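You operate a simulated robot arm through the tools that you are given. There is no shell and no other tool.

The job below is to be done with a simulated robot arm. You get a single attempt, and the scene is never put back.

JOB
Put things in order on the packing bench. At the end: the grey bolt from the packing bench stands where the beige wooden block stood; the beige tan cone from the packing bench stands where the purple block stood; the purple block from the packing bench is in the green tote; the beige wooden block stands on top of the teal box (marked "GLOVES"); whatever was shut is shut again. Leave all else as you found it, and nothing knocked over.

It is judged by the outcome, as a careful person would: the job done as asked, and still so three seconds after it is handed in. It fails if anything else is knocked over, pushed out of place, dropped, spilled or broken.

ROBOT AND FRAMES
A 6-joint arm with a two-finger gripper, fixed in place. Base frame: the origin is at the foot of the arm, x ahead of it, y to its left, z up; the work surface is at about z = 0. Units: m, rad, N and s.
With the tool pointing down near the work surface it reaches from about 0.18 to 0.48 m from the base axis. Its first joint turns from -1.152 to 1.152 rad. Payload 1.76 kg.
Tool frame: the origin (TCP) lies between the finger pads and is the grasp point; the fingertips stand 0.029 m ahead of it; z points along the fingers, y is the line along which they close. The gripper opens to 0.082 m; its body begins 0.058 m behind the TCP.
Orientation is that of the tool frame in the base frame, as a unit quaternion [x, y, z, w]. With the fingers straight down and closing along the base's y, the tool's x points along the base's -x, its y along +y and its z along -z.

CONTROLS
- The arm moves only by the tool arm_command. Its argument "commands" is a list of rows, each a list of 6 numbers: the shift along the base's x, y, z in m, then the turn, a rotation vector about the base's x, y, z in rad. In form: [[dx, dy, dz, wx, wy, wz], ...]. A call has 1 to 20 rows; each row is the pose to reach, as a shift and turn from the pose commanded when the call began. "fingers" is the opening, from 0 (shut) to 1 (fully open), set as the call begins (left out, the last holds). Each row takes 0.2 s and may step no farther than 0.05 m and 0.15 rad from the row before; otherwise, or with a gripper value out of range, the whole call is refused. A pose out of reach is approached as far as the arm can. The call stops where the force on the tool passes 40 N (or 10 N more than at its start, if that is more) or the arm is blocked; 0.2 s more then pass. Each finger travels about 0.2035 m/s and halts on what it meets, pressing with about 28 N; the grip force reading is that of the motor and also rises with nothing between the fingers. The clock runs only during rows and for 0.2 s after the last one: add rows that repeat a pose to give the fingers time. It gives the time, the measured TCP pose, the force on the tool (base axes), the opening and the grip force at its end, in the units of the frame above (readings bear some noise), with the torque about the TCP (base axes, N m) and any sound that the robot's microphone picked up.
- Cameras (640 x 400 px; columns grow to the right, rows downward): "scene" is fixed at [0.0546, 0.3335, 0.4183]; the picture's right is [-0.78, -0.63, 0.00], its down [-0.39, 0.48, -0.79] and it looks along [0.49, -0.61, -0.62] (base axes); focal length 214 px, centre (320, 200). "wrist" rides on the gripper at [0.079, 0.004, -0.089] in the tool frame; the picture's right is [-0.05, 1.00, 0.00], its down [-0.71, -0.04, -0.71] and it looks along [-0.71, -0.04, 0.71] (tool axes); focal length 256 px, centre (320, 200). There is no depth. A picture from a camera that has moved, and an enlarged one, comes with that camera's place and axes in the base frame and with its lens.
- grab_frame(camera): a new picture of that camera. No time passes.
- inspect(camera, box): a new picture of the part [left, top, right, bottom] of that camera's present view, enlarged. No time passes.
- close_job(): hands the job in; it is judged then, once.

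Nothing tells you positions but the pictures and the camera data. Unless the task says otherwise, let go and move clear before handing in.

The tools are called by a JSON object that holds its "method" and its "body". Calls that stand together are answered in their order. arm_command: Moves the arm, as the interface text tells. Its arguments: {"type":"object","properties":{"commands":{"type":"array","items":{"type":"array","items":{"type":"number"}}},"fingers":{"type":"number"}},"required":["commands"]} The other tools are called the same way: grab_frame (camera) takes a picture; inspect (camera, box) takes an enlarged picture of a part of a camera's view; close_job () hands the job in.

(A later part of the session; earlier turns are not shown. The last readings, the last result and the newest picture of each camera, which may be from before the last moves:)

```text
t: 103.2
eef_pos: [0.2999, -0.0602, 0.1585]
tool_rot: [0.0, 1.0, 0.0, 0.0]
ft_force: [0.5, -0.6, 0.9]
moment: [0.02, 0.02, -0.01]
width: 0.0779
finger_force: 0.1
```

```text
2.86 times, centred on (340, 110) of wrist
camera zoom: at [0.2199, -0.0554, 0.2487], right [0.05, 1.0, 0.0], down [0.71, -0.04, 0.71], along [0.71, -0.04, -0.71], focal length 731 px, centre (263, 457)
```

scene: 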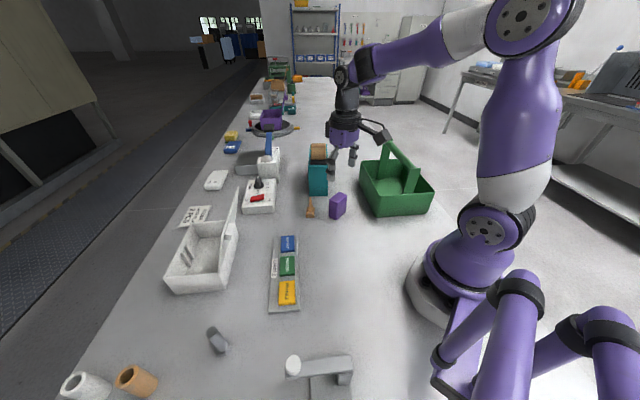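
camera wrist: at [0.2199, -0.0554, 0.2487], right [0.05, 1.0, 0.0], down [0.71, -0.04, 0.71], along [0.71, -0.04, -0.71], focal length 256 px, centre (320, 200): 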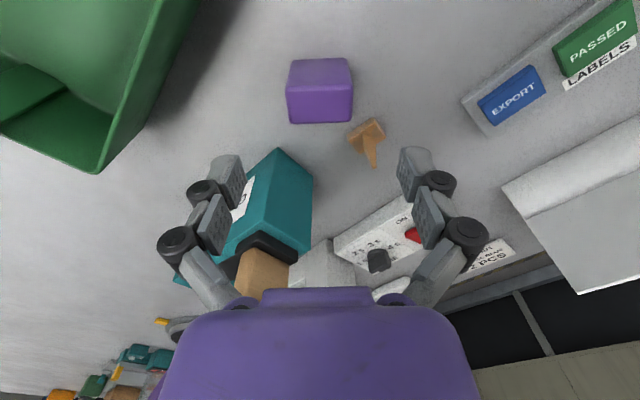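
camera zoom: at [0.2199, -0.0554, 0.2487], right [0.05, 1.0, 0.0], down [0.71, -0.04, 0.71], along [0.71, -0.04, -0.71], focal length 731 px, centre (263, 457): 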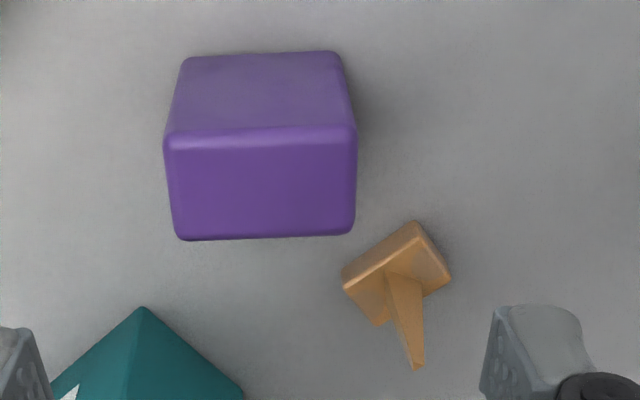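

The block measures about 0.06 m tall, centred at (0.3065, -0.060), aligned with the y axis. I'll lower, tilt the tool 14° so its body leans toward the base, and re-grip just the block's top.

{"method": "arm_command", "body": {"commands": [[0, 0, -0.028, 0, 0, 0], [0, 0, -0.028, 0, -0.125, 0], [0, 0, -0.028, 0, -0.25, 0], [0, 0, -0.028, 0, -0.25, 0]]}}

{"method": "arm_command", "body": {"commands": [[0.001, 0, -0.03, 0, 0, 0], [0.002, 0, -0.058, 0, 0, 0], [0.002, 0, -0.058, 0, 0, 0]]}}

{"method": "grab_frame", "body": {"camera": "wrist"}}

{"method": "inspect", "body": {"camera": "scene", "box": [290, 100, 410, 230]}}

```text
t: 104.2
eef_pos: [0.2997, -0.0602, 0.1314]
tool_rot: [0.0, 0.992, 0.0, 0.126]
ft_force: [0.1, 0.1, -0.4]
moment: [-0.01, -0.04, -0.02]
width: 0.0783
finger_force: 0.0
```

```text
t: 105.0
eef_pos: [0.302, -0.0606, 0.0723]
tool_rot: [0.0, 0.992, 0.001, 0.124]
ft_force: [0.1, -1.0, -0.1]
moment: [0.04, 0.01, 0.01]
width: 0.0782
finger_force: 0.1
```

```text
taken
camera wrist: at [0.2021, -0.0553, 0.1402], right [0.05, 1.0, 0.01], down [0.51, -0.04, 0.86], along [0.86, -0.04, -0.51], focal length 256 px, centre (320, 200)
```

wrist: 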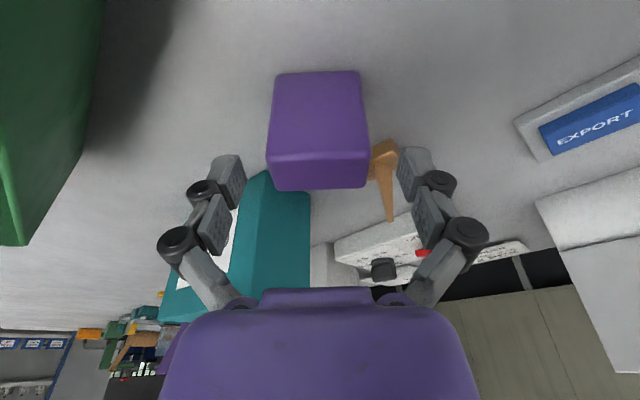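

```text
3.08 times, centred on (350, 165) of scene
camera zoom: at [0.0546, 0.3335, 0.4183], right [-0.78, -0.63, 0.0], down [-0.39, 0.48, -0.79], along [0.49, -0.61, -0.62], focal length 660 px, centre (228, 308)
```

zoom: 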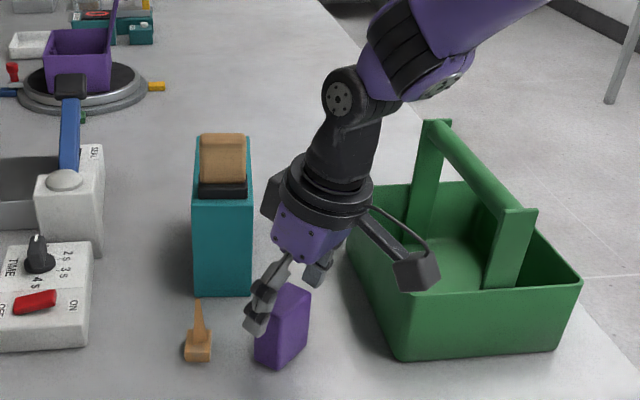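

The fingers straddle the top of the block. I'll close on it and lift a little to test.

{"method": "arm_command", "body": {"commands": [[0, 0, 0, 0, 0, 0], [0, 0, 0, 0, 0, 0], [0, 0, 0, 0, 0, 0]], "fingers": 0.4}}

{"method": "arm_command", "body": {"commands": [[0, 0, 0.015, 0, 0, 0], [0, 0, 0.03, 0, 0, 0], [0, 0, 0.03, 0, 0, 0]]}}

{"method": "grab_frame", "body": {"camera": "wrist"}}

{"method": "inspect", "body": {"camera": "scene", "box": [290, 100, 410, 230]}}

```text
t: 105.8
eef_pos: [0.3027, -0.0605, 0.0733]
tool_rot: [0.0, 0.992, 0.0, 0.126]
ft_force: [3.0, 1.6, 12.9]
moment: [-0.16, -0.3, 0.09]
width: 0.0492
finger_force: 27.8
```

```text
t: 106.6
eef_pos: [0.3028, -0.0591, 0.1031]
tool_rot: [0.0, 0.992, 0.0, 0.124]
ft_force: [0.0, 0.2, 0.2]
moment: [0.0, -0.02, 0.02]
width: 0.0494
finger_force: 27.9
```

```text
taken
camera wrist: at [0.2021, -0.0554, 0.1705], right [0.05, 1.0, 0.01], down [0.51, -0.04, 0.86], along [0.86, -0.04, -0.51], focal length 256 px, centre (320, 200)
```

wrist: 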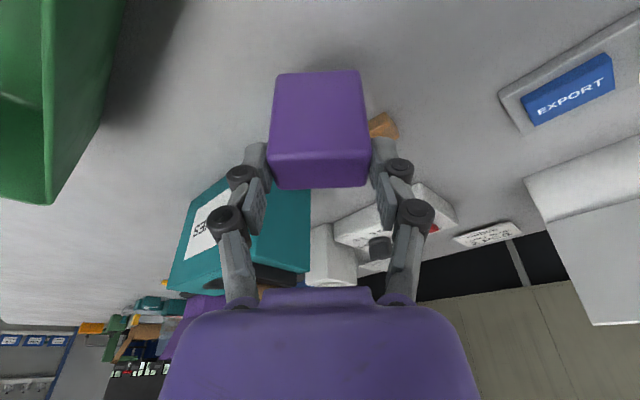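

```text
3.08 times, centred on (350, 165) of scene
camera zoom: at [0.0546, 0.3335, 0.4183], right [-0.78, -0.63, 0.0], down [-0.39, 0.48, -0.79], along [0.49, -0.61, -0.62], focal length 660 px, centre (228, 308)
```

zoom: 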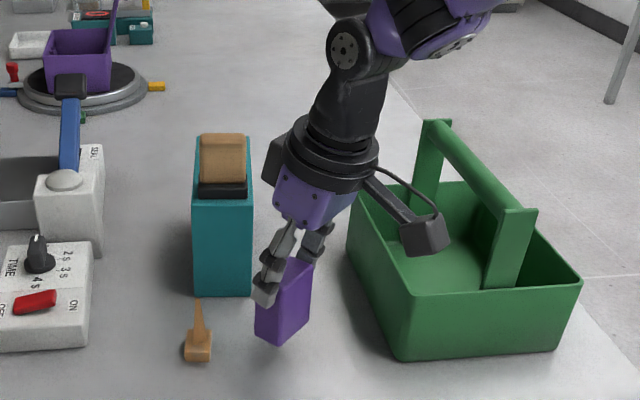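

The block is held upright by its top, with the tool leaning the right way. I'll rotate in place by -135° so the lean points away from the tote's handle.

{"method": "arm_command", "body": {"commands": [[0, 0, 0.01, 0, 0, -0.139], [0, 0, 0.022, 0, 0, -0.278], [0, 0, 0.022, 0, 0, -0.416], [0, 0, 0.022, 0, 0, -0.555], [0, 0, 0.022, 0, 0, -0.693], [0, 0, 0.022, 0, 0, -0.832], [0, 0, 0.022, 0, 0, -0.97], [0, 0, 0.022, 0, 0, -1.109], [0, 0, 0.022, 0, 0, -1.247], [0, 0, 0.022, 0, 0, -1.386], [0, 0, 0.022, 0, 0, -1.524], [0, 0, 0.022, 0, 0, -1.663], [0, 0, 0.022, 0, 0, -1.801], [0, 0, 0.022, 0, 0, -1.94], [0, 0, 0.022, 0, 0, -2.078], [0, 0, 0.022, 0, 0, -2.217], [0, 0, 0.022, 0, 0, -2.356], [0, 0, 0.022, 0, 0, -2.356]]}}

{"method": "inspect", "body": {"camera": "scene", "box": [280, 60, 440, 230]}}

```text
t: 110.4
eef_pos: [0.3019, -0.0594, 0.1245]
tool_rot: [0.917, 0.379, -0.116, 0.048]
ft_force: [0.4, 0.5, -2.1]
moment: [-0.05, -0.03, -0.01]
width: 0.0491
finger_force: 28.3
```

```text
2.35 times, centred on (360, 145) of scene
camera zoom: at [0.0546, 0.3335, 0.4183], right [-0.78, -0.63, 0.0], down [-0.39, 0.48, -0.79], along [0.49, -0.61, -0.62], focal length 505 px, centre (226, 329)
```

zoom: 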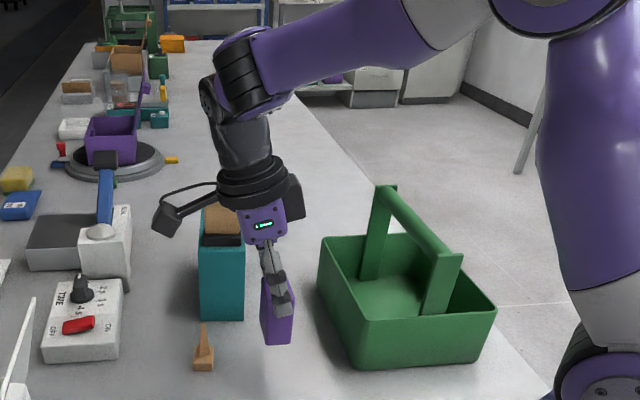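

The lean now points away from the handle. I'll move over the tote's bench-side half at a safe height.

{"method": "arm_command", "body": {"commands": [[-0.007, -0.024, 0.02, 0, 0, 0], [-0.014, -0.048, 0.04, 0, 0, 0], [-0.0213, -0.0715, 0.055, 0, 0, 0], [-0.0284, -0.0953, 0.065, 0, 0, 0], [-0.0355, -0.119, 0.065, 0, 0, 0], [-0.0426, -0.1429, 0.065, 0, 0, 0], [-0.0426, -0.1429, 0.065, 0, 0, 0]]}}

{"method": "grab_frame", "body": {"camera": "wrist"}}

{"method": "inspect", "body": {"camera": "scene", "box": [340, 60, 460, 220]}}

```text
t: 112.0
eef_pos: [0.2598, -0.2026, 0.1905]
tool_rot: [0.917, 0.379, -0.114, 0.048]
ft_force: [-0.3, -0.3, -2.0]
moment: [0.0, 0.01, 0.02]
width: 0.0493
finger_force: 27.8
```

```text
taken
camera wrist: at [0.3325, -0.1359, 0.257], right [0.67, -0.74, 0.01], down [-0.39, -0.33, 0.86], along [-0.63, -0.58, -0.51], focal length 256 px, centre (320, 200)
```

wrist: 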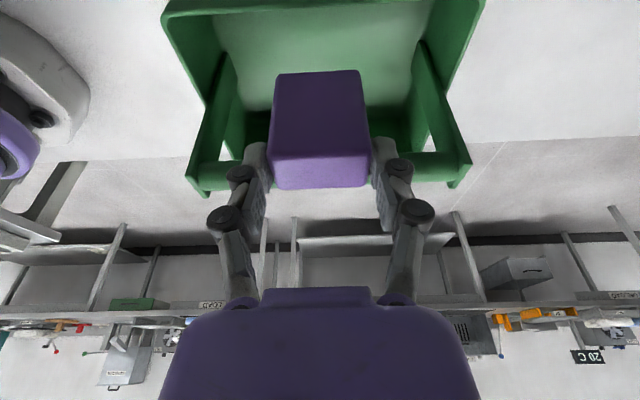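

```text
2.50 times, centred on (400, 140) of scene
camera zoom: at [0.0546, 0.3335, 0.4183], right [-0.78, -0.63, 0.0], down [-0.39, 0.48, -0.79], along [0.49, -0.61, -0.62], focal length 536 px, centre (120, 350)
```

zoom: 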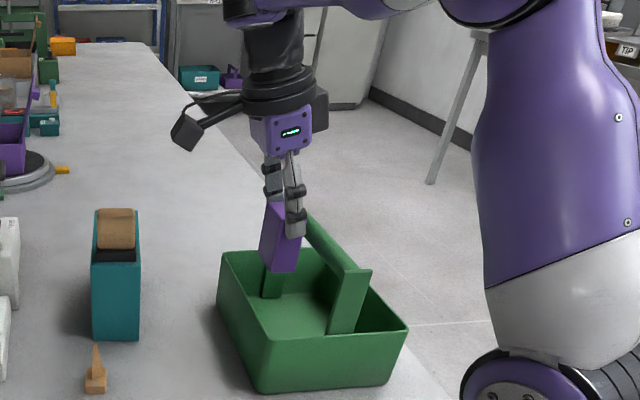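

The block hangs upright above the tote's bench-side half, about 4.5 cm off the handle's line, with clearance all round. I'll lower it into the tote.

{"method": "arm_command", "body": {"commands": [[0, 0, -0.03, 0, 0, 0], [0, 0, -0.06, 0, 0, 0], [0, 0, -0.08, 0, 0, 0], [0, 0, -0.08, 0, 0, 0]]}}

{"method": "grab_frame", "body": {"camera": "wrist"}}

{"method": "inspect", "body": {"camera": "scene", "box": [340, 60, 460, 220]}}

```text
t: 113.0
eef_pos: [0.2587, -0.2039, 0.1113]
tool_rot: [0.917, 0.38, -0.115, 0.048]
ft_force: [-0.4, 0.3, -0.8]
moment: [0.02, 0.01, 0.04]
width: 0.0494
finger_force: 27.5
```

```text
taken
camera wrist: at [0.3313, -0.1358, 0.1781], right [0.67, -0.74, 0.01], down [-0.39, -0.33, 0.86], along [-0.63, -0.58, -0.51], focal length 256 px, centre (320, 200)
```

wrist: 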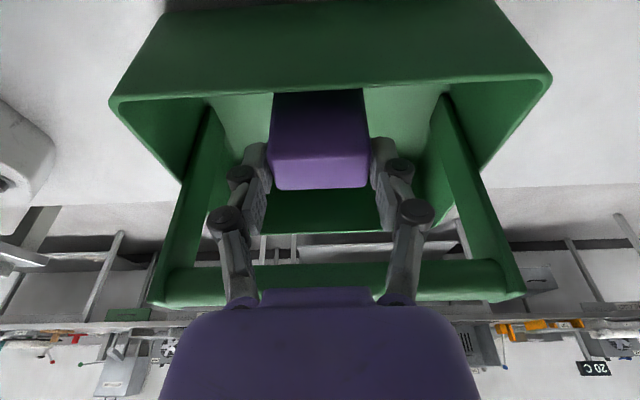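

```text
2.50 times, centred on (400, 140) of scene
camera zoom: at [0.0546, 0.3335, 0.4183], right [-0.78, -0.63, 0.0], down [-0.39, 0.48, -0.79], along [0.49, -0.61, -0.62], focal length 536 px, centre (120, 350)
```

zoom: 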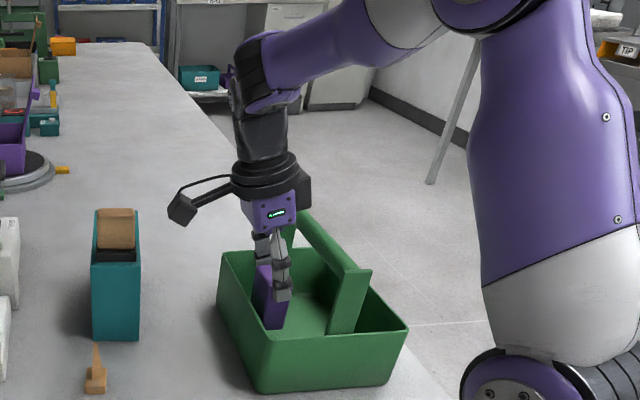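

{"method": "arm_command", "body": {"commands": [[0, 0, -0.013, 0, 0, 0], [0, 0, -0.026, 0, 0, 0], [0, 0, -0.026, 0, 0, 0]]}}

{"method": "arm_command", "body": {"commands": [[0, 0, -0.003, 0, 0, 0], [0, 0, -0.003, 0, 0, 0]]}}

{"method": "arm_command", "body": {"commands": [[0, 0, -0.002, 0, 0, 0], [0, 0, -0.002, 0, 0, 0]]}}

```text
t: 113.8
eef_pos: [0.2592, -0.2029, 0.0846]
tool_rot: [0.916, 0.38, -0.115, 0.048]
ft_force: [-1.0, -0.2, -2.1]
moment: [0.01, -0.01, -0.01]
width: 0.0494
finger_force: 28.3
```

```text
t: 114.4
eef_pos: [0.2584, -0.2029, 0.0805]
tool_rot: [0.916, 0.38, -0.114, 0.048]
ft_force: [-0.4, -0.3, -1.0]
moment: [0.01, -0.04, 0.03]
width: 0.0495
finger_force: 28.0
```

```text
t: 115.0
eef_pos: [0.2597, -0.2035, 0.0787]
tool_rot: [0.917, 0.38, -0.115, 0.048]
ft_force: [-0.7, 0.2, -1.2]
moment: [-0.03, -0.01, -0.02]
width: 0.0496
finger_force: 27.8
```

{"method": "arm_command", "body": {"commands": [[0, 0, -0.0015, 0, 0, 0], [0, 0, -0.0015, 0, 0, 0]]}}

{"method": "arm_command", "body": {"commands": [[0, 0, -0.0015, 0, 0, 0], [0, 0, -0.0015, 0, 0, 0]]}}

{"method": "grab_frame", "body": {"camera": "wrist"}}

```text
t: 115.6
eef_pos: [0.2603, -0.2037, 0.079]
tool_rot: [0.917, 0.38, -0.115, 0.05]
ft_force: [-3.1, 3.2, 23.0]
moment: [-0.04, 0.29, -0.05]
width: 0.0492
finger_force: 28.1
```

```text
t: 116.2
eef_pos: [0.2597, -0.2033, 0.0761]
tool_rot: [0.916, 0.38, -0.115, 0.049]
ft_force: [-0.6, 1.7, 22.4]
moment: [0.0, 0.1, -0.01]
width: 0.0496
finger_force: 27.9
```

```text
taken
camera wrist: at [0.3318, -0.1357, 0.1439], right [0.67, -0.74, 0.02], down [-0.39, -0.33, 0.86], along [-0.63, -0.58, -0.51], focal length 256 px, centre (320, 200)
```

wrist: 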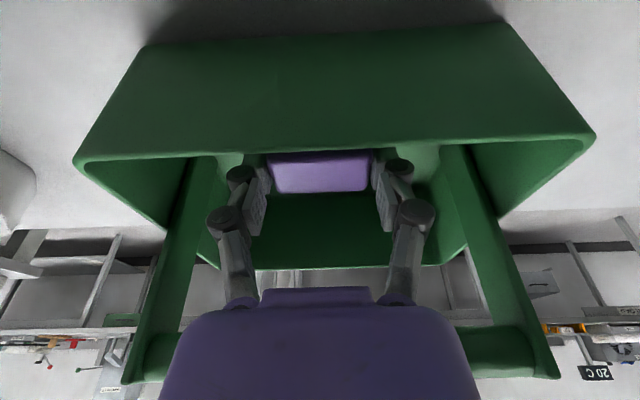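

The block touches the tote's floor. I'll ease up a touch, open the fingers part way and rise out along the same line.

{"method": "arm_command", "body": {"commands": [[0, 0, 0.0015, 0, 0, 0], [0, 0, 0.0015, 0, 0, 0]]}}

{"method": "arm_command", "body": {"commands": [[0, 0, 0, 0, 0, 0], [0, 0, 0, 0, 0, 0], [0, 0, 0, 0, 0, 0]], "fingers": 0.8}}

{"method": "arm_command", "body": {"commands": [[0, 0, 0.03, 0, 0, 0], [0, 0, 0.065, 0, 0, 0], [0, 0, 0.1, 0, 0, 0], [0, 0, 0.115, 0, 0, 0], [0, 0, 0.115, 0, 0, 0]]}}

{"method": "grab_frame", "body": {"camera": "wrist"}}

{"method": "inspect", "body": {"camera": "scene", "box": [340, 100, 460, 220]}}

```text
t: 116.8
eef_pos: [0.2586, -0.202, 0.0769]
tool_rot: [0.917, 0.38, -0.115, 0.046]
ft_force: [-0.2, 0.5, -1.5]
moment: [0.0, -0.03, -0.02]
width: 0.0491
finger_force: 27.9
```

```text
t: 117.6
eef_pos: [0.2596, -0.2042, 0.0779]
tool_rot: [0.917, 0.379, -0.115, 0.047]
ft_force: [-0.3, -0.5, -0.1]
moment: [-0.03, 0.02, 0.0]
width: 0.0658
finger_force: 0.0
```

```text
t: 118.8
eef_pos: [0.2591, -0.203, 0.1927]
tool_rot: [0.917, 0.38, -0.114, 0.048]
ft_force: [0.2, 1.1, -1.0]
moment: [0.0, 0.01, 0.01]
width: 0.0656
finger_force: 0.0
```

```text
taken
camera wrist: at [0.3318, -0.136, 0.2606], right [0.67, -0.74, 0.01], down [-0.39, -0.33, 0.86], along [-0.63, -0.58, -0.51], focal length 256 px, centre (320, 200)
```

wrist: 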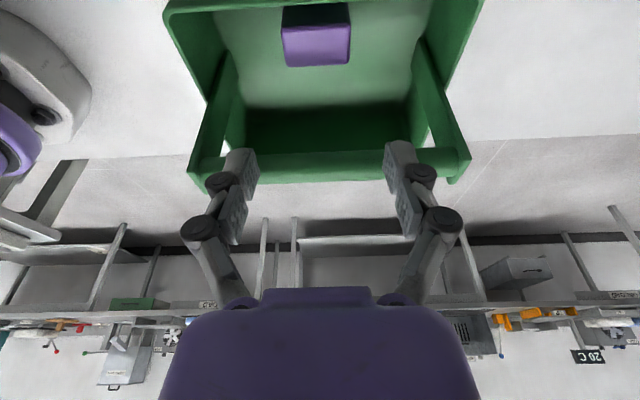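

```text
3.33 times, centred on (400, 160) of scene
camera zoom: at [0.0546, 0.3335, 0.4183], right [-0.78, -0.63, 0.0], down [-0.39, 0.48, -0.79], along [0.49, -0.61, -0.62], focal length 715 px, centre (53, 333)
```

zoom: 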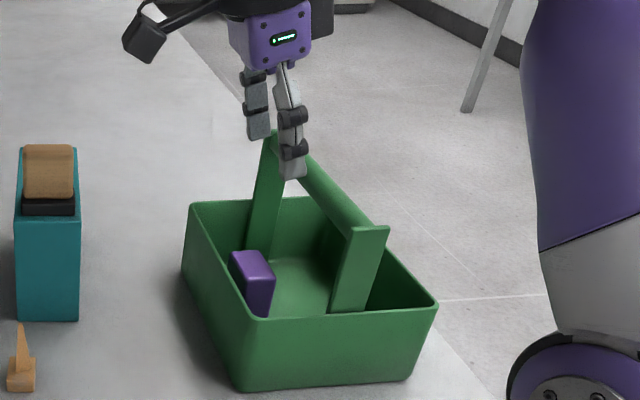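

The purple block stands in the tote and nothing else has moved. Next is the cone: I'll level the tool and go above it, aligned with its square base, to see it closely.

{"method": "arm_command", "body": {"commands": [[0, 0, 0.003, 0.0884, -0.0884, 0], [0, 0, 0.006, 0.1768, -0.1768, 0], [0, 0, 0.006, 0.1768, -0.1768, 0]]}}

{"method": "arm_command", "body": {"commands": [[0.008, 0.04, 0, 0, 0, 0.14], [0.016, 0.08, 0, 0, 0, 0.28], [0.025, 0.12, 0, 0, 0, 0.42], [0.04, 0.15, 0, 0, 0, 0.56], [0.065, 0.165, -0.01, 0, 0, 0.7], [0.085, 0.178, -0.02, 0, 0, 0.84], [0.1059, 0.1895, -0.045, 0, 0, 0.98], [0.1059, 0.1895, -0.045, 0, 0, 1.12], [0.1059, 0.1895, -0.045, 0, 0, 1.26], [0.1059, 0.1895, -0.045, 0, 0, 1.396], [0.1059, 0.1895, -0.045, 0, 0, 1.396]], "fingers": 0.8}}

{"method": "grab_frame", "body": {"camera": "wrist"}}

{"method": "inspect", "body": {"camera": "wrist", "box": [260, 40, 380, 160]}}

{"method": "grab_frame", "body": {"camera": "scene"}}

```text
t: 119.6
eef_pos: [0.2595, -0.2034, 0.1985]
tool_rot: [0.924, 0.382, 0.001, 0.0]
ft_force: [0.0, 0.7, -0.1]
moment: [-0.01, -0.01, 0.03]
width: 0.0657
finger_force: 0.1
```

```text
t: 122.0
eef_pos: [0.3635, -0.0135, 0.1539]
tool_rot: [0.461, 0.887, 0.0, 0.0]
ft_force: [-0.8, 0.1, 0.3]
moment: [0.05, 0.01, 0.04]
width: 0.0656
finger_force: 0.0
```

```text
taken
camera wrist: at [0.3222, 0.0543, 0.2434], right [0.85, 0.53, 0.0], down [0.38, -0.6, 0.71], along [0.37, -0.6, -0.71], focal length 256 px, centre (320, 200)
```

wrist: 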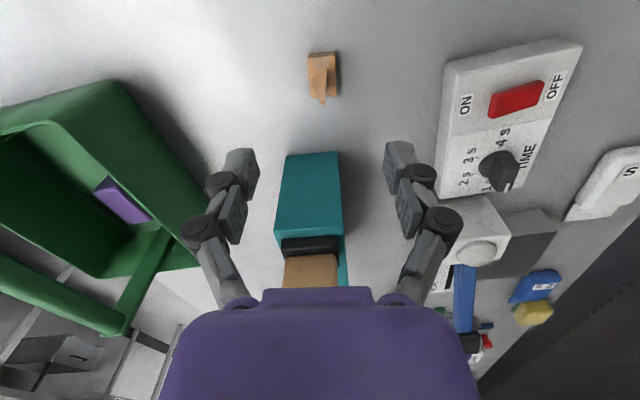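

```text
3.33 times, centred on (320, 100) of wrist
camera zoom: at [0.3222, 0.0543, 0.2434], right [0.85, 0.53, 0.0], down [0.38, -0.6, 0.71], along [0.37, -0.6, -0.71], focal length 853 px, centre (320, 533)
```

zoom: 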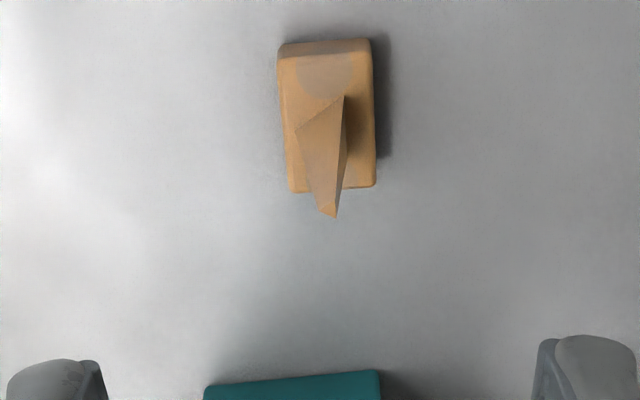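

```text
taken
```

scene: 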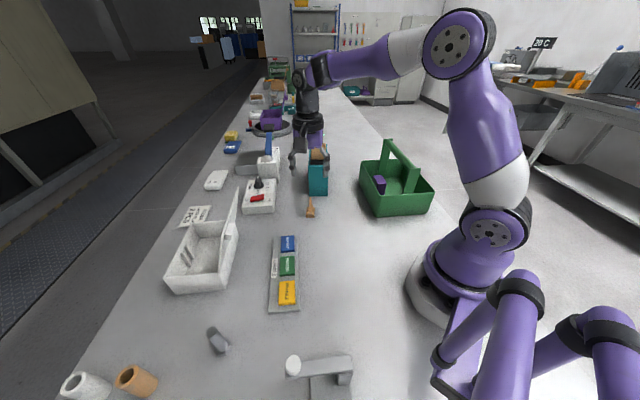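

Seen up close, the cone has a rectangular base of about 0.0255 × 0.034 m, 0.009 thick, centred near (0.368, -0.0147), with a thin spike about 0.062 tall. I'll grip it by the base's long sides with the fingertips, lowering carefully around it first.

{"method": "arm_command", "body": {"commands": [[0.0039, -0.0017, -0.035, 0, 0, 0], [0.0039, -0.0017, -0.07, 0, 0, 0], [0.0039, -0.0017, -0.098, 0, 0, 0], [0.0039, -0.0017, -0.098, 0, 0, 0]]}}

{"method": "grab_frame", "body": {"camera": "wrist"}}

{"method": "inspect", "body": {"camera": "scene", "box": [270, 120, 370, 230]}}

```text
t: 123.0
eef_pos: [0.3701, -0.014, 0.0541]
tool_rot: [0.461, 0.887, 0.0, 0.0]
ft_force: [0.9, -0.4, -0.1]
moment: [-0.03, 0.0, -0.03]
width: 0.0657
finger_force: 0.1
```

```text
taken
camera wrist: at [0.3277, 0.0529, 0.1441], right [0.85, 0.53, 0.0], down [0.37, -0.6, 0.71], along [0.37, -0.6, -0.71], focal length 256 px, centre (320, 200)
```

wrist: 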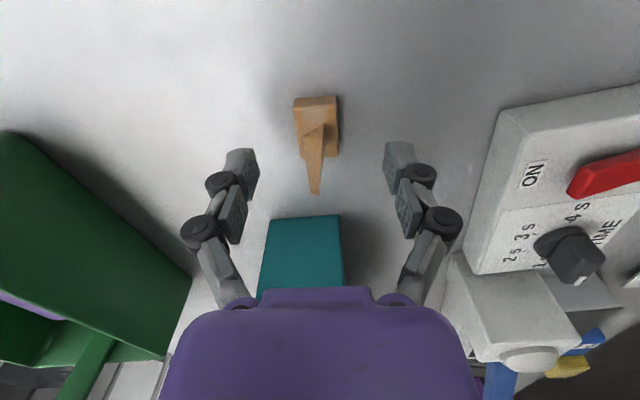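

```text
3.64 times, centred on (320, 175) of scene
camera zoom: at [0.0546, 0.3335, 0.4183], right [-0.78, -0.63, 0.0], down [-0.39, 0.48, -0.79], along [0.49, -0.61, -0.62], focal length 780 px, centre (320, 291)
```

zoom: 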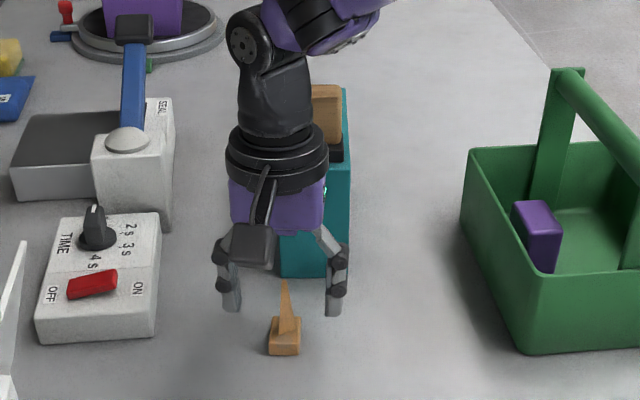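

{"method": "inspect", "body": {"camera": "wrist", "box": [260, 80, 380, 210]}}

```text
3.08 times, centred on (320, 145) of wrist
camera zoom: at [0.3277, 0.0529, 0.1441], right [0.85, 0.53, 0.0], down [0.37, -0.6, 0.71], along [0.37, -0.6, -0.71], focal length 788 px, centre (320, 369)
```

zoom: 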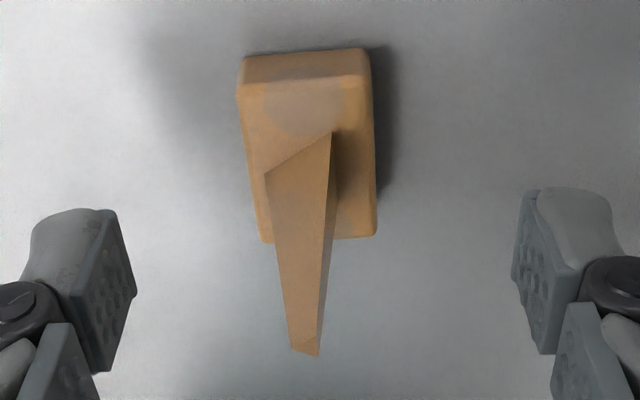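

The base is about 0.0115 thick and centred within 1.5 mm. I'll make that small correction, go down so the fingertips are just above the bench, and close.

{"method": "arm_command", "body": {"commands": [[-0.0012, -0.0009, -0.01, 0, 0, 0], [-0.0012, -0.0009, -0.021, 0, 0, 0], [-0.0012, -0.0009, -0.021, 0, 0, 0]]}}

{"method": "grab_frame", "body": {"camera": "wrist"}}

```text
t: 123.8
eef_pos: [0.3686, -0.0157, 0.0334]
tool_rot: [0.461, 0.887, 0.0, 0.0]
ft_force: [0.2, 0.3, -0.1]
moment: [-0.03, -0.01, 0.02]
width: 0.0658
finger_force: 0.0
```

```text
taken
camera wrist: at [0.3262, 0.0522, 0.1238], right [0.85, 0.53, 0.0], down [0.37, -0.6, 0.71], along [0.37, -0.6, -0.71], focal length 256 px, centre (320, 200)
```

wrist: 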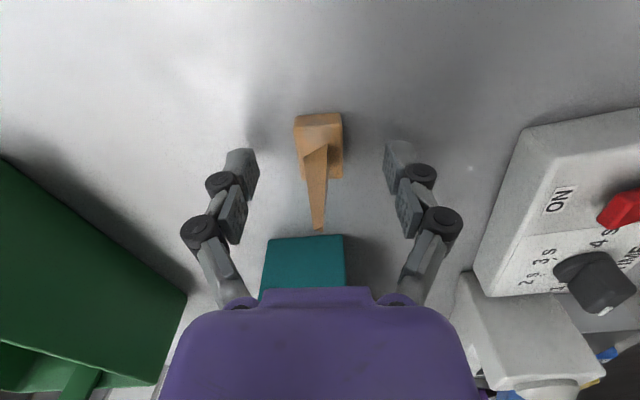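

Before gripping, I'll close part way to 0.034 m and check that the fingertips don't press on the bench.

{"method": "arm_command", "body": {"commands": [[0, 0, 0, 0, 0, 0], [0, 0, 0, 0, 0, 0], [0, 0, 0, 0, 0, 0]], "fingers": 0.42}}

{"method": "inspect", "body": {"camera": "wrist", "box": [220, 80, 420, 240]}}

{"method": "inspect", "body": {"camera": "scene", "box": [280, 170, 350, 230]}}

```text
t: 124.6
eef_pos: [0.369, -0.0155, 0.0332]
tool_rot: [0.462, 0.887, 0.001, 0.0]
ft_force: [-0.4, 0.6, 0.1]
moment: [0.02, 0.02, -0.02]
width: 0.0341
finger_force: 0.2
```

```text
2.50 times, centred on (320, 160) of wrist
camera zoom: at [0.3262, 0.0522, 0.1239], right [0.85, 0.53, 0.0], down [0.37, -0.6, 0.71], along [0.37, -0.6, -0.71], focal length 640 px, centre (320, 300)
```

zoom: 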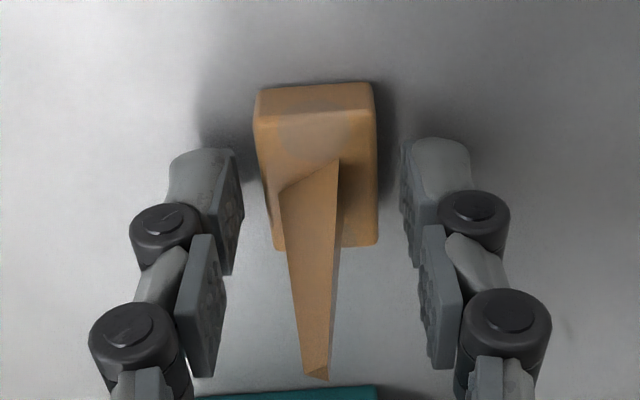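

```text
6.67 times, centred on (315, 200) of scene
camera zoom: at [0.0546, 0.3335, 0.4183], right [-0.78, -0.63, 0.0], down [-0.39, 0.48, -0.79], along [0.49, -0.61, -0.62], focal length 1430 px, centre (353, 200)
```

zoom: 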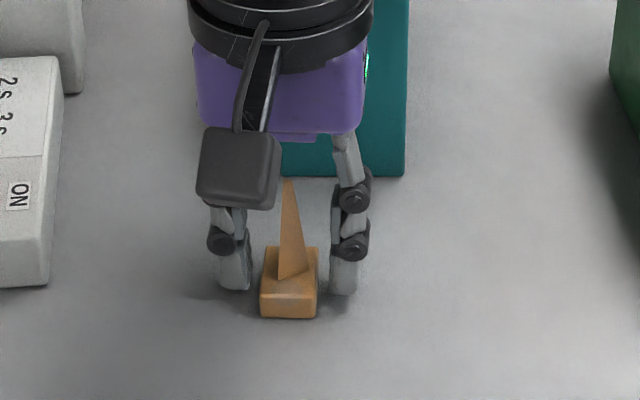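

No bench contact. I'll close fully on the base.

{"method": "arm_command", "body": {"commands": [[0, 0, 0, 0, 0, 0], [0, 0, 0, 0, 0, 0], [0, 0, 0, 0, 0, 0]], "fingers": 0.1}}

{"method": "inspect", "body": {"camera": "wrist", "box": [220, 80, 420, 240]}}

{"method": "inspect", "body": {"camera": "scene", "box": [280, 170, 350, 230]}}

```text
t: 125.4
eef_pos: [0.3683, -0.0151, 0.0339]
tool_rot: [0.462, 0.887, 0.001, 0.001]
ft_force: [0.2, -0.5, 3.2]
moment: [0.04, -0.01, 0.04]
width: 0.023
finger_force: 28.5
```

```text
2.50 times, centred on (320, 160) of wrist
camera zoom: at [0.3262, 0.0522, 0.124], right [0.85, 0.53, 0.0], down [0.37, -0.6, 0.71], along [0.37, -0.6, -0.71], focal length 640 px, centre (320, 300)
```

zoom: 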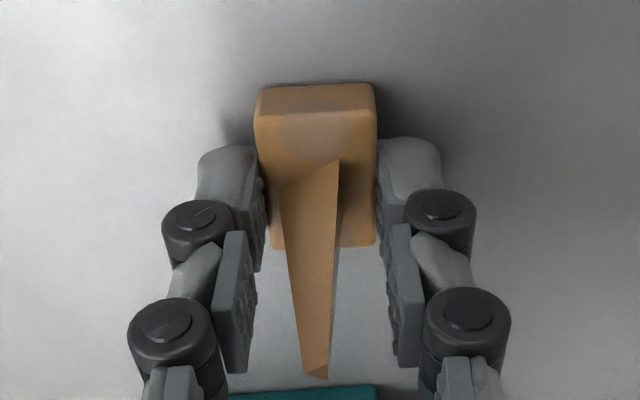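

```text
6.67 times, centred on (315, 200) of scene
camera zoom: at [0.0546, 0.3335, 0.4183], right [-0.78, -0.63, 0.0], down [-0.39, 0.48, -0.79], along [0.49, -0.61, -0.62], focal length 1430 px, centre (353, 200)
```

zoom: 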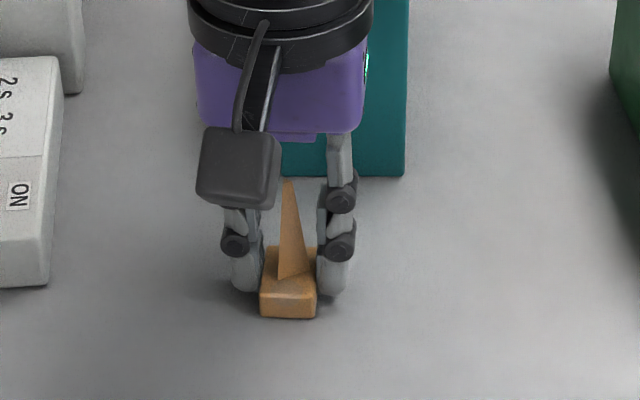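

The base is gripped at 0.023 m. I'll lift the cone and carry it to the clear patch at (0.30, -0.06), turning it so its base lines up with the y axis for the second grip.

{"method": "arm_command", "body": {"commands": [[0, 0, 0.02, 0, 0, 0], [0, 0, 0.05, 0, 0, 0], [0, 0, 0.08, 0, 0, 0], [-0.02, -0.013, 0.085, 0, 0, 0.137], [-0.04, -0.027, 0.085, 0, 0, 0.274], [-0.055, -0.038, 0.085, 0, 0, 0.411], [-0.068, -0.045, 0.085, 0, 0, 0.548], [-0.068, -0.045, 0.085, 0, 0, 0.685], [-0.068, -0.045, 0.085, 0, 0, 0.822], [-0.068, -0.045, 0.085, 0, 0, 0.96], [-0.068, -0.045, 0.085, 0, 0, 0.96]]}}

{"method": "grab_frame", "body": {"camera": "wrist"}}

{"method": "inspect", "body": {"camera": "scene", "box": [280, 110, 400, 230]}}

```text
t: 127.8
eef_pos: [0.3016, -0.06, 0.1193]
tool_rot: [-0.001, 1.0, 0.0, -0.001]
ft_force: [-0.9, -0.3, 0.0]
moment: [0.03, -0.01, -0.01]
width: 0.0224
finger_force: 27.6
```

```text
taken
camera wrist: at [0.2199, -0.0566, 0.2094], right [0.05, 1.0, 0.0], down [0.71, -0.04, 0.71], along [0.71, -0.04, -0.71], focal length 256 px, centre (320, 200)
```

wrist: 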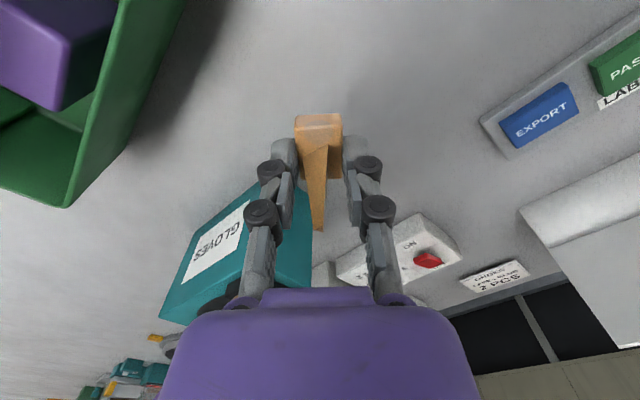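

```text
3.33 times, centred on (340, 170) of scene
camera zoom: at [0.0546, 0.3335, 0.4183], right [-0.78, -0.63, 0.0], down [-0.39, 0.48, -0.79], along [0.49, -0.61, -0.62], focal length 715 px, centre (253, 300)
```

zoom: 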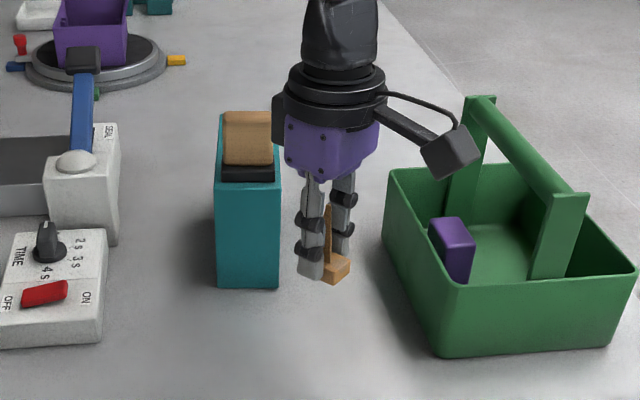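

The cone is held upright over the clear patch. I'll lower it to the bench gently.

{"method": "arm_command", "body": {"commands": [[0, 0, -0.03, 0, 0, 0], [0, 0, -0.06, 0, 0, 0], [0, 0, -0.081, 0, 0, 0], [0, 0, -0.081, 0, 0, 0]]}}

{"method": "arm_command", "body": {"commands": [[0, 0, -0.002, 0, 0, 0], [0, 0, -0.002, 0, 0, 0]]}}

{"method": "arm_command", "body": {"commands": [[0, 0, -0.0015, 0, 0, 0], [0, 0, -0.0015, 0, 0, 0]]}}

```text
t: 128.8
eef_pos: [0.3004, -0.0613, 0.0381]
tool_rot: [-0.001, 1.0, 0.0, 0.0]
ft_force: [-0.6, -0.2, 0.5]
moment: [-0.01, -0.01, -0.01]
width: 0.0226
finger_force: 28.3
```

```text
t: 129.4
eef_pos: [0.2991, -0.0597, 0.0363]
tool_rot: [0.0, 1.0, 0.0, -0.001]
ft_force: [-0.5, -0.3, 0.1]
moment: [0.01, -0.01, -0.02]
width: 0.023
finger_force: 27.8
```

```text
t: 130.0
eef_pos: [0.3003, -0.06, 0.0352]
tool_rot: [0.0, 1.0, 0.0, 0.001]
ft_force: [0.8, -1.0, -1.1]
moment: [0.02, -0.01, -0.03]
width: 0.0226
finger_force: 28.4
```

{"method": "arm_command", "body": {"commands": [[0, 0, -0.001, 0, 0, 0], [0, 0, -0.001, 0, 0, 0]]}}

{"method": "arm_command", "body": {"commands": [[0, 0, -0.001, 0, 0, 0], [0, 0, -0.001, 0, 0, 0]]}}

{"method": "inspect", "body": {"camera": "scene", "box": [300, 160, 370, 220]}}

```text
t: 130.6
eef_pos: [0.2993, -0.0607, 0.0339]
tool_rot: [-0.001, 1.0, 0.001, -0.001]
ft_force: [0.5, -0.6, -0.6]
moment: [0.0, 0.02, 0.0]
width: 0.0228
finger_force: 27.7
```

```text
t: 131.2
eef_pos: [0.2999, -0.0613, 0.033]
tool_rot: [0.001, 1.0, 0.0, 0.0]
ft_force: [-5.3, 2.3, 24.8]
moment: [0.05, 0.21, 0.01]
width: 0.0227
finger_force: 27.8
```

```text
6.67 times, centred on (335, 190) of scene
camera zoom: at [0.0546, 0.3335, 0.4183], right [-0.78, -0.63, 0.0], down [-0.39, 0.48, -0.79], along [0.49, -0.61, -0.62], focal length 1430 px, centre (220, 267)
```

zoom: 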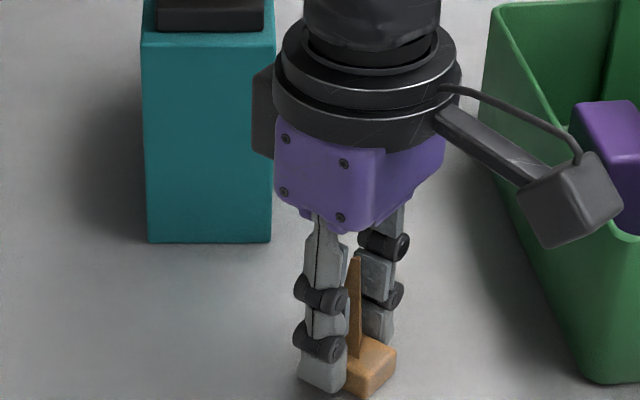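

It's on the bench. I'll release, rise, and turn the tool halfway round for the tilted re-grip.

{"method": "arm_command", "body": {"commands": [[0, 0, 0.0008, 0, 0, 0], [0, 0, 0.0008, 0, 0, 0]]}}

{"method": "arm_command", "body": {"commands": [[0, 0, 0, 0, 0, 0], [0, 0, 0, 0, 0, 0], [0, 0, 0, 0, 0, 0]], "fingers": 0.8}}

{"method": "arm_command", "body": {"commands": [[0, 0, 0.03, 0, 0, 0], [0, 0, 0.06, 0, 0, 0], [0, 0, 0.095, 0, 0, 0], [0, 0, 0.122, 0, 0, 0], [0, 0, 0.122, 0, 0, 0]]}}

{"method": "grab_frame", "body": {"camera": "wrist"}}

{"method": "inspect", "body": {"camera": "wrist", "box": [260, 40, 380, 160]}}

```text
t: 131.8
eef_pos: [0.3006, -0.0601, 0.0324]
tool_rot: [0.001, 1.0, 0.0, -0.001]
ft_force: [2.3, -2.0, 7.4]
moment: [-0.05, -0.08, 0.0]
width: 0.0229
finger_force: 27.7
```

```text
t: 132.6
eef_pos: [0.2998, -0.061, 0.0331]
tool_rot: [0.0, 1.0, 0.0, -0.001]
ft_force: [0.4, -0.3, 0.1]
moment: [0.0, 0.04, 0.03]
width: 0.0657
finger_force: 0.1
```

```text
t: 133.8
eef_pos: [0.2999, -0.0615, 0.1551]
tool_rot: [-0.001, 1.0, 0.0, -0.001]
ft_force: [1.1, -0.7, 0.0]
moment: [-0.01, 0.0, 0.04]
width: 0.0658
finger_force: 0.0
```

```text
taken
camera wrist: at [0.2203, -0.056, 0.2461], right [0.05, 1.0, 0.0], down [0.71, -0.04, 0.71], along [0.71, -0.04, -0.71], focal length 256 px, centre (320, 200)
```

wrist: 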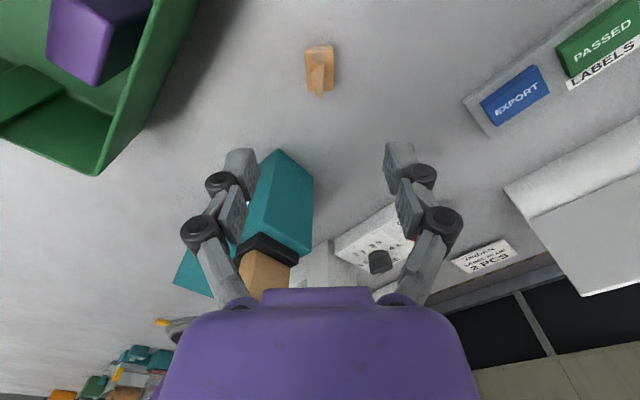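

```text
3.33 times, centred on (320, 100) of wrist
camera zoom: at [0.2203, -0.056, 0.2461], right [0.05, 1.0, 0.0], down [0.71, -0.04, 0.71], along [0.71, -0.04, -0.71], focal length 853 px, centre (320, 533)
```

zoom: 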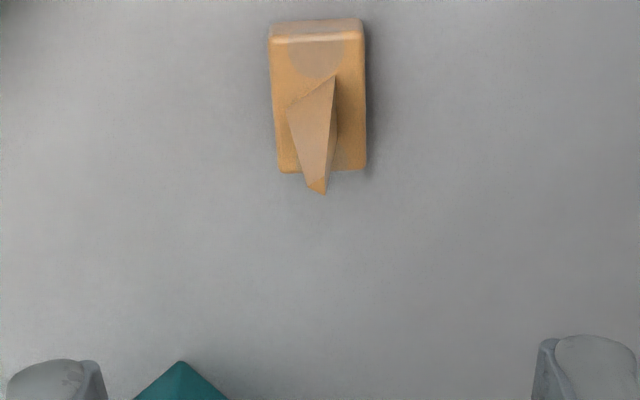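

The cone stands upright at (0.299, -0.061). I'll rotate the tool half a turn clockwise to the outward-camera orientation that worked for the purple block, staying 5° short of the wrist limit.

{"method": "arm_command", "body": {"commands": [[0, 0, 0, 0, 0, -0.1427], [0, 0, 0, 0, 0, -0.2854], [0, 0, 0, 0, 0, -0.4281], [0, 0, 0, 0, 0, -0.5708], [0, 0, 0, 0, 0, -0.7135], [0, 0, 0, 0, 0, -0.8562], [0, 0, 0, 0, 0, -0.9989], [0, 0, 0, 0, 0, -1.1416], [0, 0, 0, 0, 0, -1.2843], [0, 0, 0, 0, 0, -1.427], [0, 0, 0, 0, 0, -1.569], [0, 0, 0, 0, 0, -1.569]]}}

{"method": "arm_command", "body": {"commands": [[0, 0, 0, 0, 0, -0.1427], [0, 0, 0, 0, 0, -0.2854], [0, 0, 0, 0, 0, -0.4281], [0, 0, 0, 0, 0, -0.5708], [0, 0, 0, 0, 0, -0.7135], [0, 0, 0, 0, 0, -0.8562], [0, 0, 0, 0, 0, -0.9989], [0, 0, 0, 0, 0, -1.1416], [0, 0, 0, 0, 0, -1.2843], [0, 0, 0, 0, 0, -1.427], [0, 0, 0, 0, 0, -1.569], [0, 0, 0, 0, 0, -1.569]]}}

{"method": "arm_command", "body": {"commands": [[0, 0, -0.027, 0, 0, 0], [0, 0, -0.027, -0.0249, -0.1225, 0], [0, 0, -0.027, -0.0498, -0.245, 0], [0, 0, -0.027, -0.0498, -0.245, 0]]}}

{"method": "grab_frame", "body": {"camera": "wrist"}}

```text
t: 136.4
eef_pos: [0.2999, -0.0612, 0.1542]
tool_rot: [0.707, 0.707, 0.001, -0.001]
ft_force: [-0.5, 0.2, 0.5]
moment: [0.01, -0.01, 0.02]
width: 0.0655
finger_force: 0.0
```

```text
t: 139.0
eef_pos: [0.2988, -0.0611, 0.1553]
tool_rot: [1.0, 0.001, 0.0, 0.0]
ft_force: [0.6, 0.1, 0.6]
moment: [0.02, 0.0, -0.01]
width: 0.0653
finger_force: 0.1
```

```text
t: 140.0
eef_pos: [0.2988, -0.0609, 0.1286]
tool_rot: [0.992, 0.001, 0.123, 0.025]
ft_force: [-0.4, 0.7, -0.2]
moment: [0.0, 0.02, 0.02]
width: 0.0656
finger_force: 0.0
```

```text
taken
camera wrist: at [0.3543, -0.0595, 0.2351], right [-0.06, -1.0, 0.04], down [-0.86, 0.07, 0.51], along [-0.51, 0.0, -0.86], focal length 256 px, centre (320, 200)
```

wrist: 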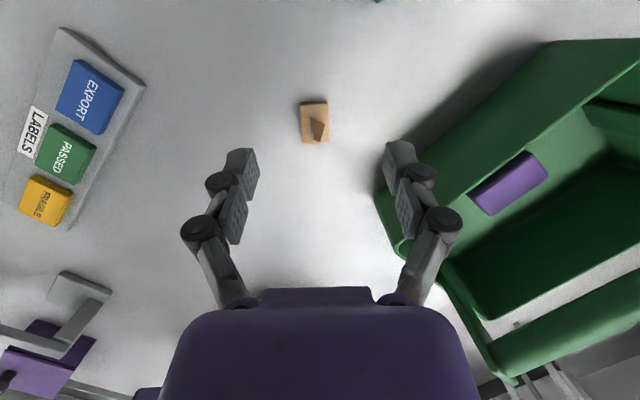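

Clean. The cone is at (0.2985, -0.0604). I'll lower the tilted tool so the fingertips straddle its base.

{"method": "arm_command", "body": {"commands": [[-0.0073, 0.0017, -0.03, 0, 0, 0], [-0.0073, 0.0017, -0.06, 0, 0, 0], [-0.0073, 0.0017, -0.085, 0, 0, 0], [-0.0073, 0.0017, -0.085, 0, 0, 0]]}}

{"method": "grab_frame", "body": {"camera": "wrist"}}

{"method": "inspect", "body": {"camera": "scene", "box": [290, 130, 380, 220]}}

```text
t: 141.0
eef_pos: [0.2929, -0.0588, 0.0436]
tool_rot: [0.992, 0.001, 0.122, 0.026]
ft_force: [-0.6, 0.3, -0.8]
moment: [0.01, -0.01, 0.0]
width: 0.0655
finger_force: 0.1
```

```text
taken
camera wrist: at [0.3468, -0.0577, 0.1502], right [-0.06, -1.0, 0.04], down [-0.86, 0.07, 0.51], along [-0.51, 0.0, -0.86], focal length 256 px, centre (320, 200)
```

wrist: 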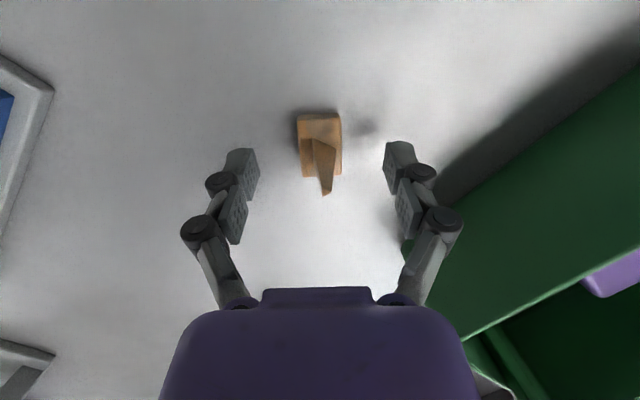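

```text
4.44 times, centred on (335, 175) of scene
camera zoom: at [0.0546, 0.3335, 0.4183], right [-0.78, -0.63, 0.0], down [-0.39, 0.48, -0.79], along [0.49, -0.61, -0.62], focal length 953 px, centre (253, 311)
```

zoom: 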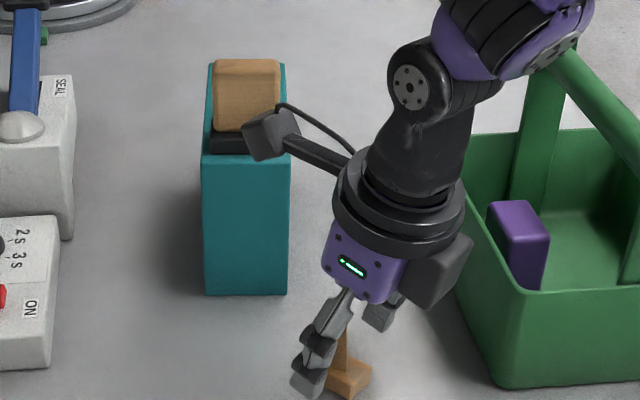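

{"method": "arm_command", "body": {"commands": [[0, 0, -0.005, 0, 0, 0], [0, 0, -0.0098, 0, 0, 0], [0, 0, -0.0098, 0, 0, 0]]}}

{"method": "arm_command", "body": {"commands": [[0, 0, 0, 0, 0, 0], [0, 0, 0, 0, 0, 0], [0, 0, 0, 0, 0, 0]], "fingers": 0.4}}

{"method": "inspect", "body": {"camera": "wrist", "box": [220, 80, 420, 240]}}

```text
t: 141.8
eef_pos: [0.2931, -0.06, 0.0346]
tool_rot: [0.992, 0.001, 0.123, 0.025]
ft_force: [-0.1, 0.4, 0.3]
moment: [-0.01, 0.01, 0.02]
width: 0.0657
finger_force: 0.1
```

```text
t: 142.6
eef_pos: [0.2925, -0.0596, 0.0337]
tool_rot: [0.992, 0.002, 0.123, 0.026]
ft_force: [-0.5, -0.4, -0.2]
moment: [0.01, -0.02, 0.0]
width: 0.0327
finger_force: 0.0
```

```text
2.50 times, centred on (320, 160) of wrist
camera zoom: at [0.347, -0.0575, 0.1406], right [-0.06, -1.0, 0.04], down [-0.86, 0.07, 0.51], along [-0.51, 0.0, -0.86], focal length 640 px, centre (320, 300)
```

zoom: 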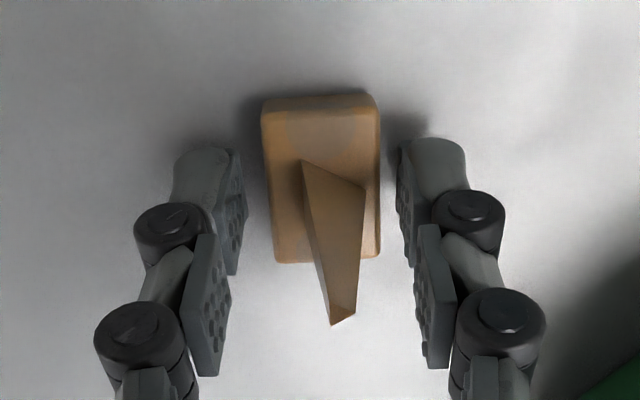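

Well aligned, no bench contact. I'll close on the base and lift slightly.

{"method": "arm_command", "body": {"commands": [[0, 0, 0, 0, 0, 0], [0, 0, 0, 0, 0, 0], [0, 0, 0, 0, 0, 0]], "fingers": 0.1}}

{"method": "arm_command", "body": {"commands": [[0, 0, 0.01, 0, 0, 0], [0, 0, 0.025, 0, 0, 0], [0, 0, 0.025, 0, 0, 0]]}}

{"method": "grab_frame", "body": {"camera": "wrist"}}

{"method": "inspect", "body": {"camera": "scene", "box": [290, 130, 380, 220]}}

```text
t: 143.4
eef_pos: [0.2932, -0.0588, 0.0338]
tool_rot: [0.992, 0.0, 0.122, 0.026]
ft_force: [0.9, -0.5, 2.3]
moment: [0.05, -0.02, -0.02]
width: 0.023
finger_force: 27.7
```

```text
t: 144.2
eef_pos: [0.293, -0.0599, 0.0593]
tool_rot: [0.992, 0.001, 0.122, 0.026]
ft_force: [0.2, -0.5, 0.8]
moment: [-0.03, -0.03, -0.01]
width: 0.0228
finger_force: 28.2
```

```text
taken
camera wrist: at [0.3468, -0.0576, 0.1658], right [-0.06, -1.0, 0.04], down [-0.86, 0.07, 0.51], along [-0.51, 0.0, -0.86], focal length 256 px, centre (320, 200)
```

wrist: 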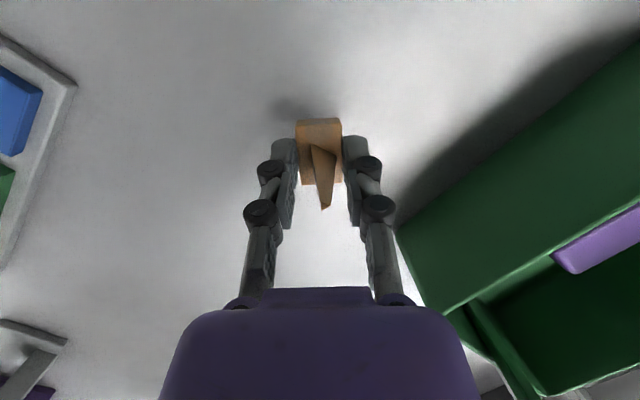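

```text
4.44 times, centred on (335, 175) of scene
camera zoom: at [0.0546, 0.3335, 0.4183], right [-0.78, -0.63, 0.0], down [-0.39, 0.48, -0.79], along [0.49, -0.61, -0.62], focal length 953 px, centre (253, 311)
```

zoom: 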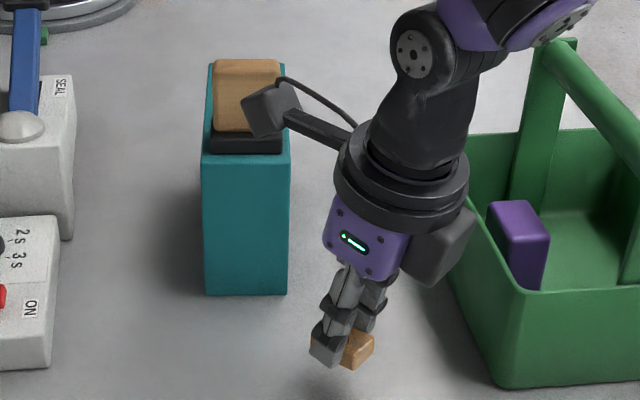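

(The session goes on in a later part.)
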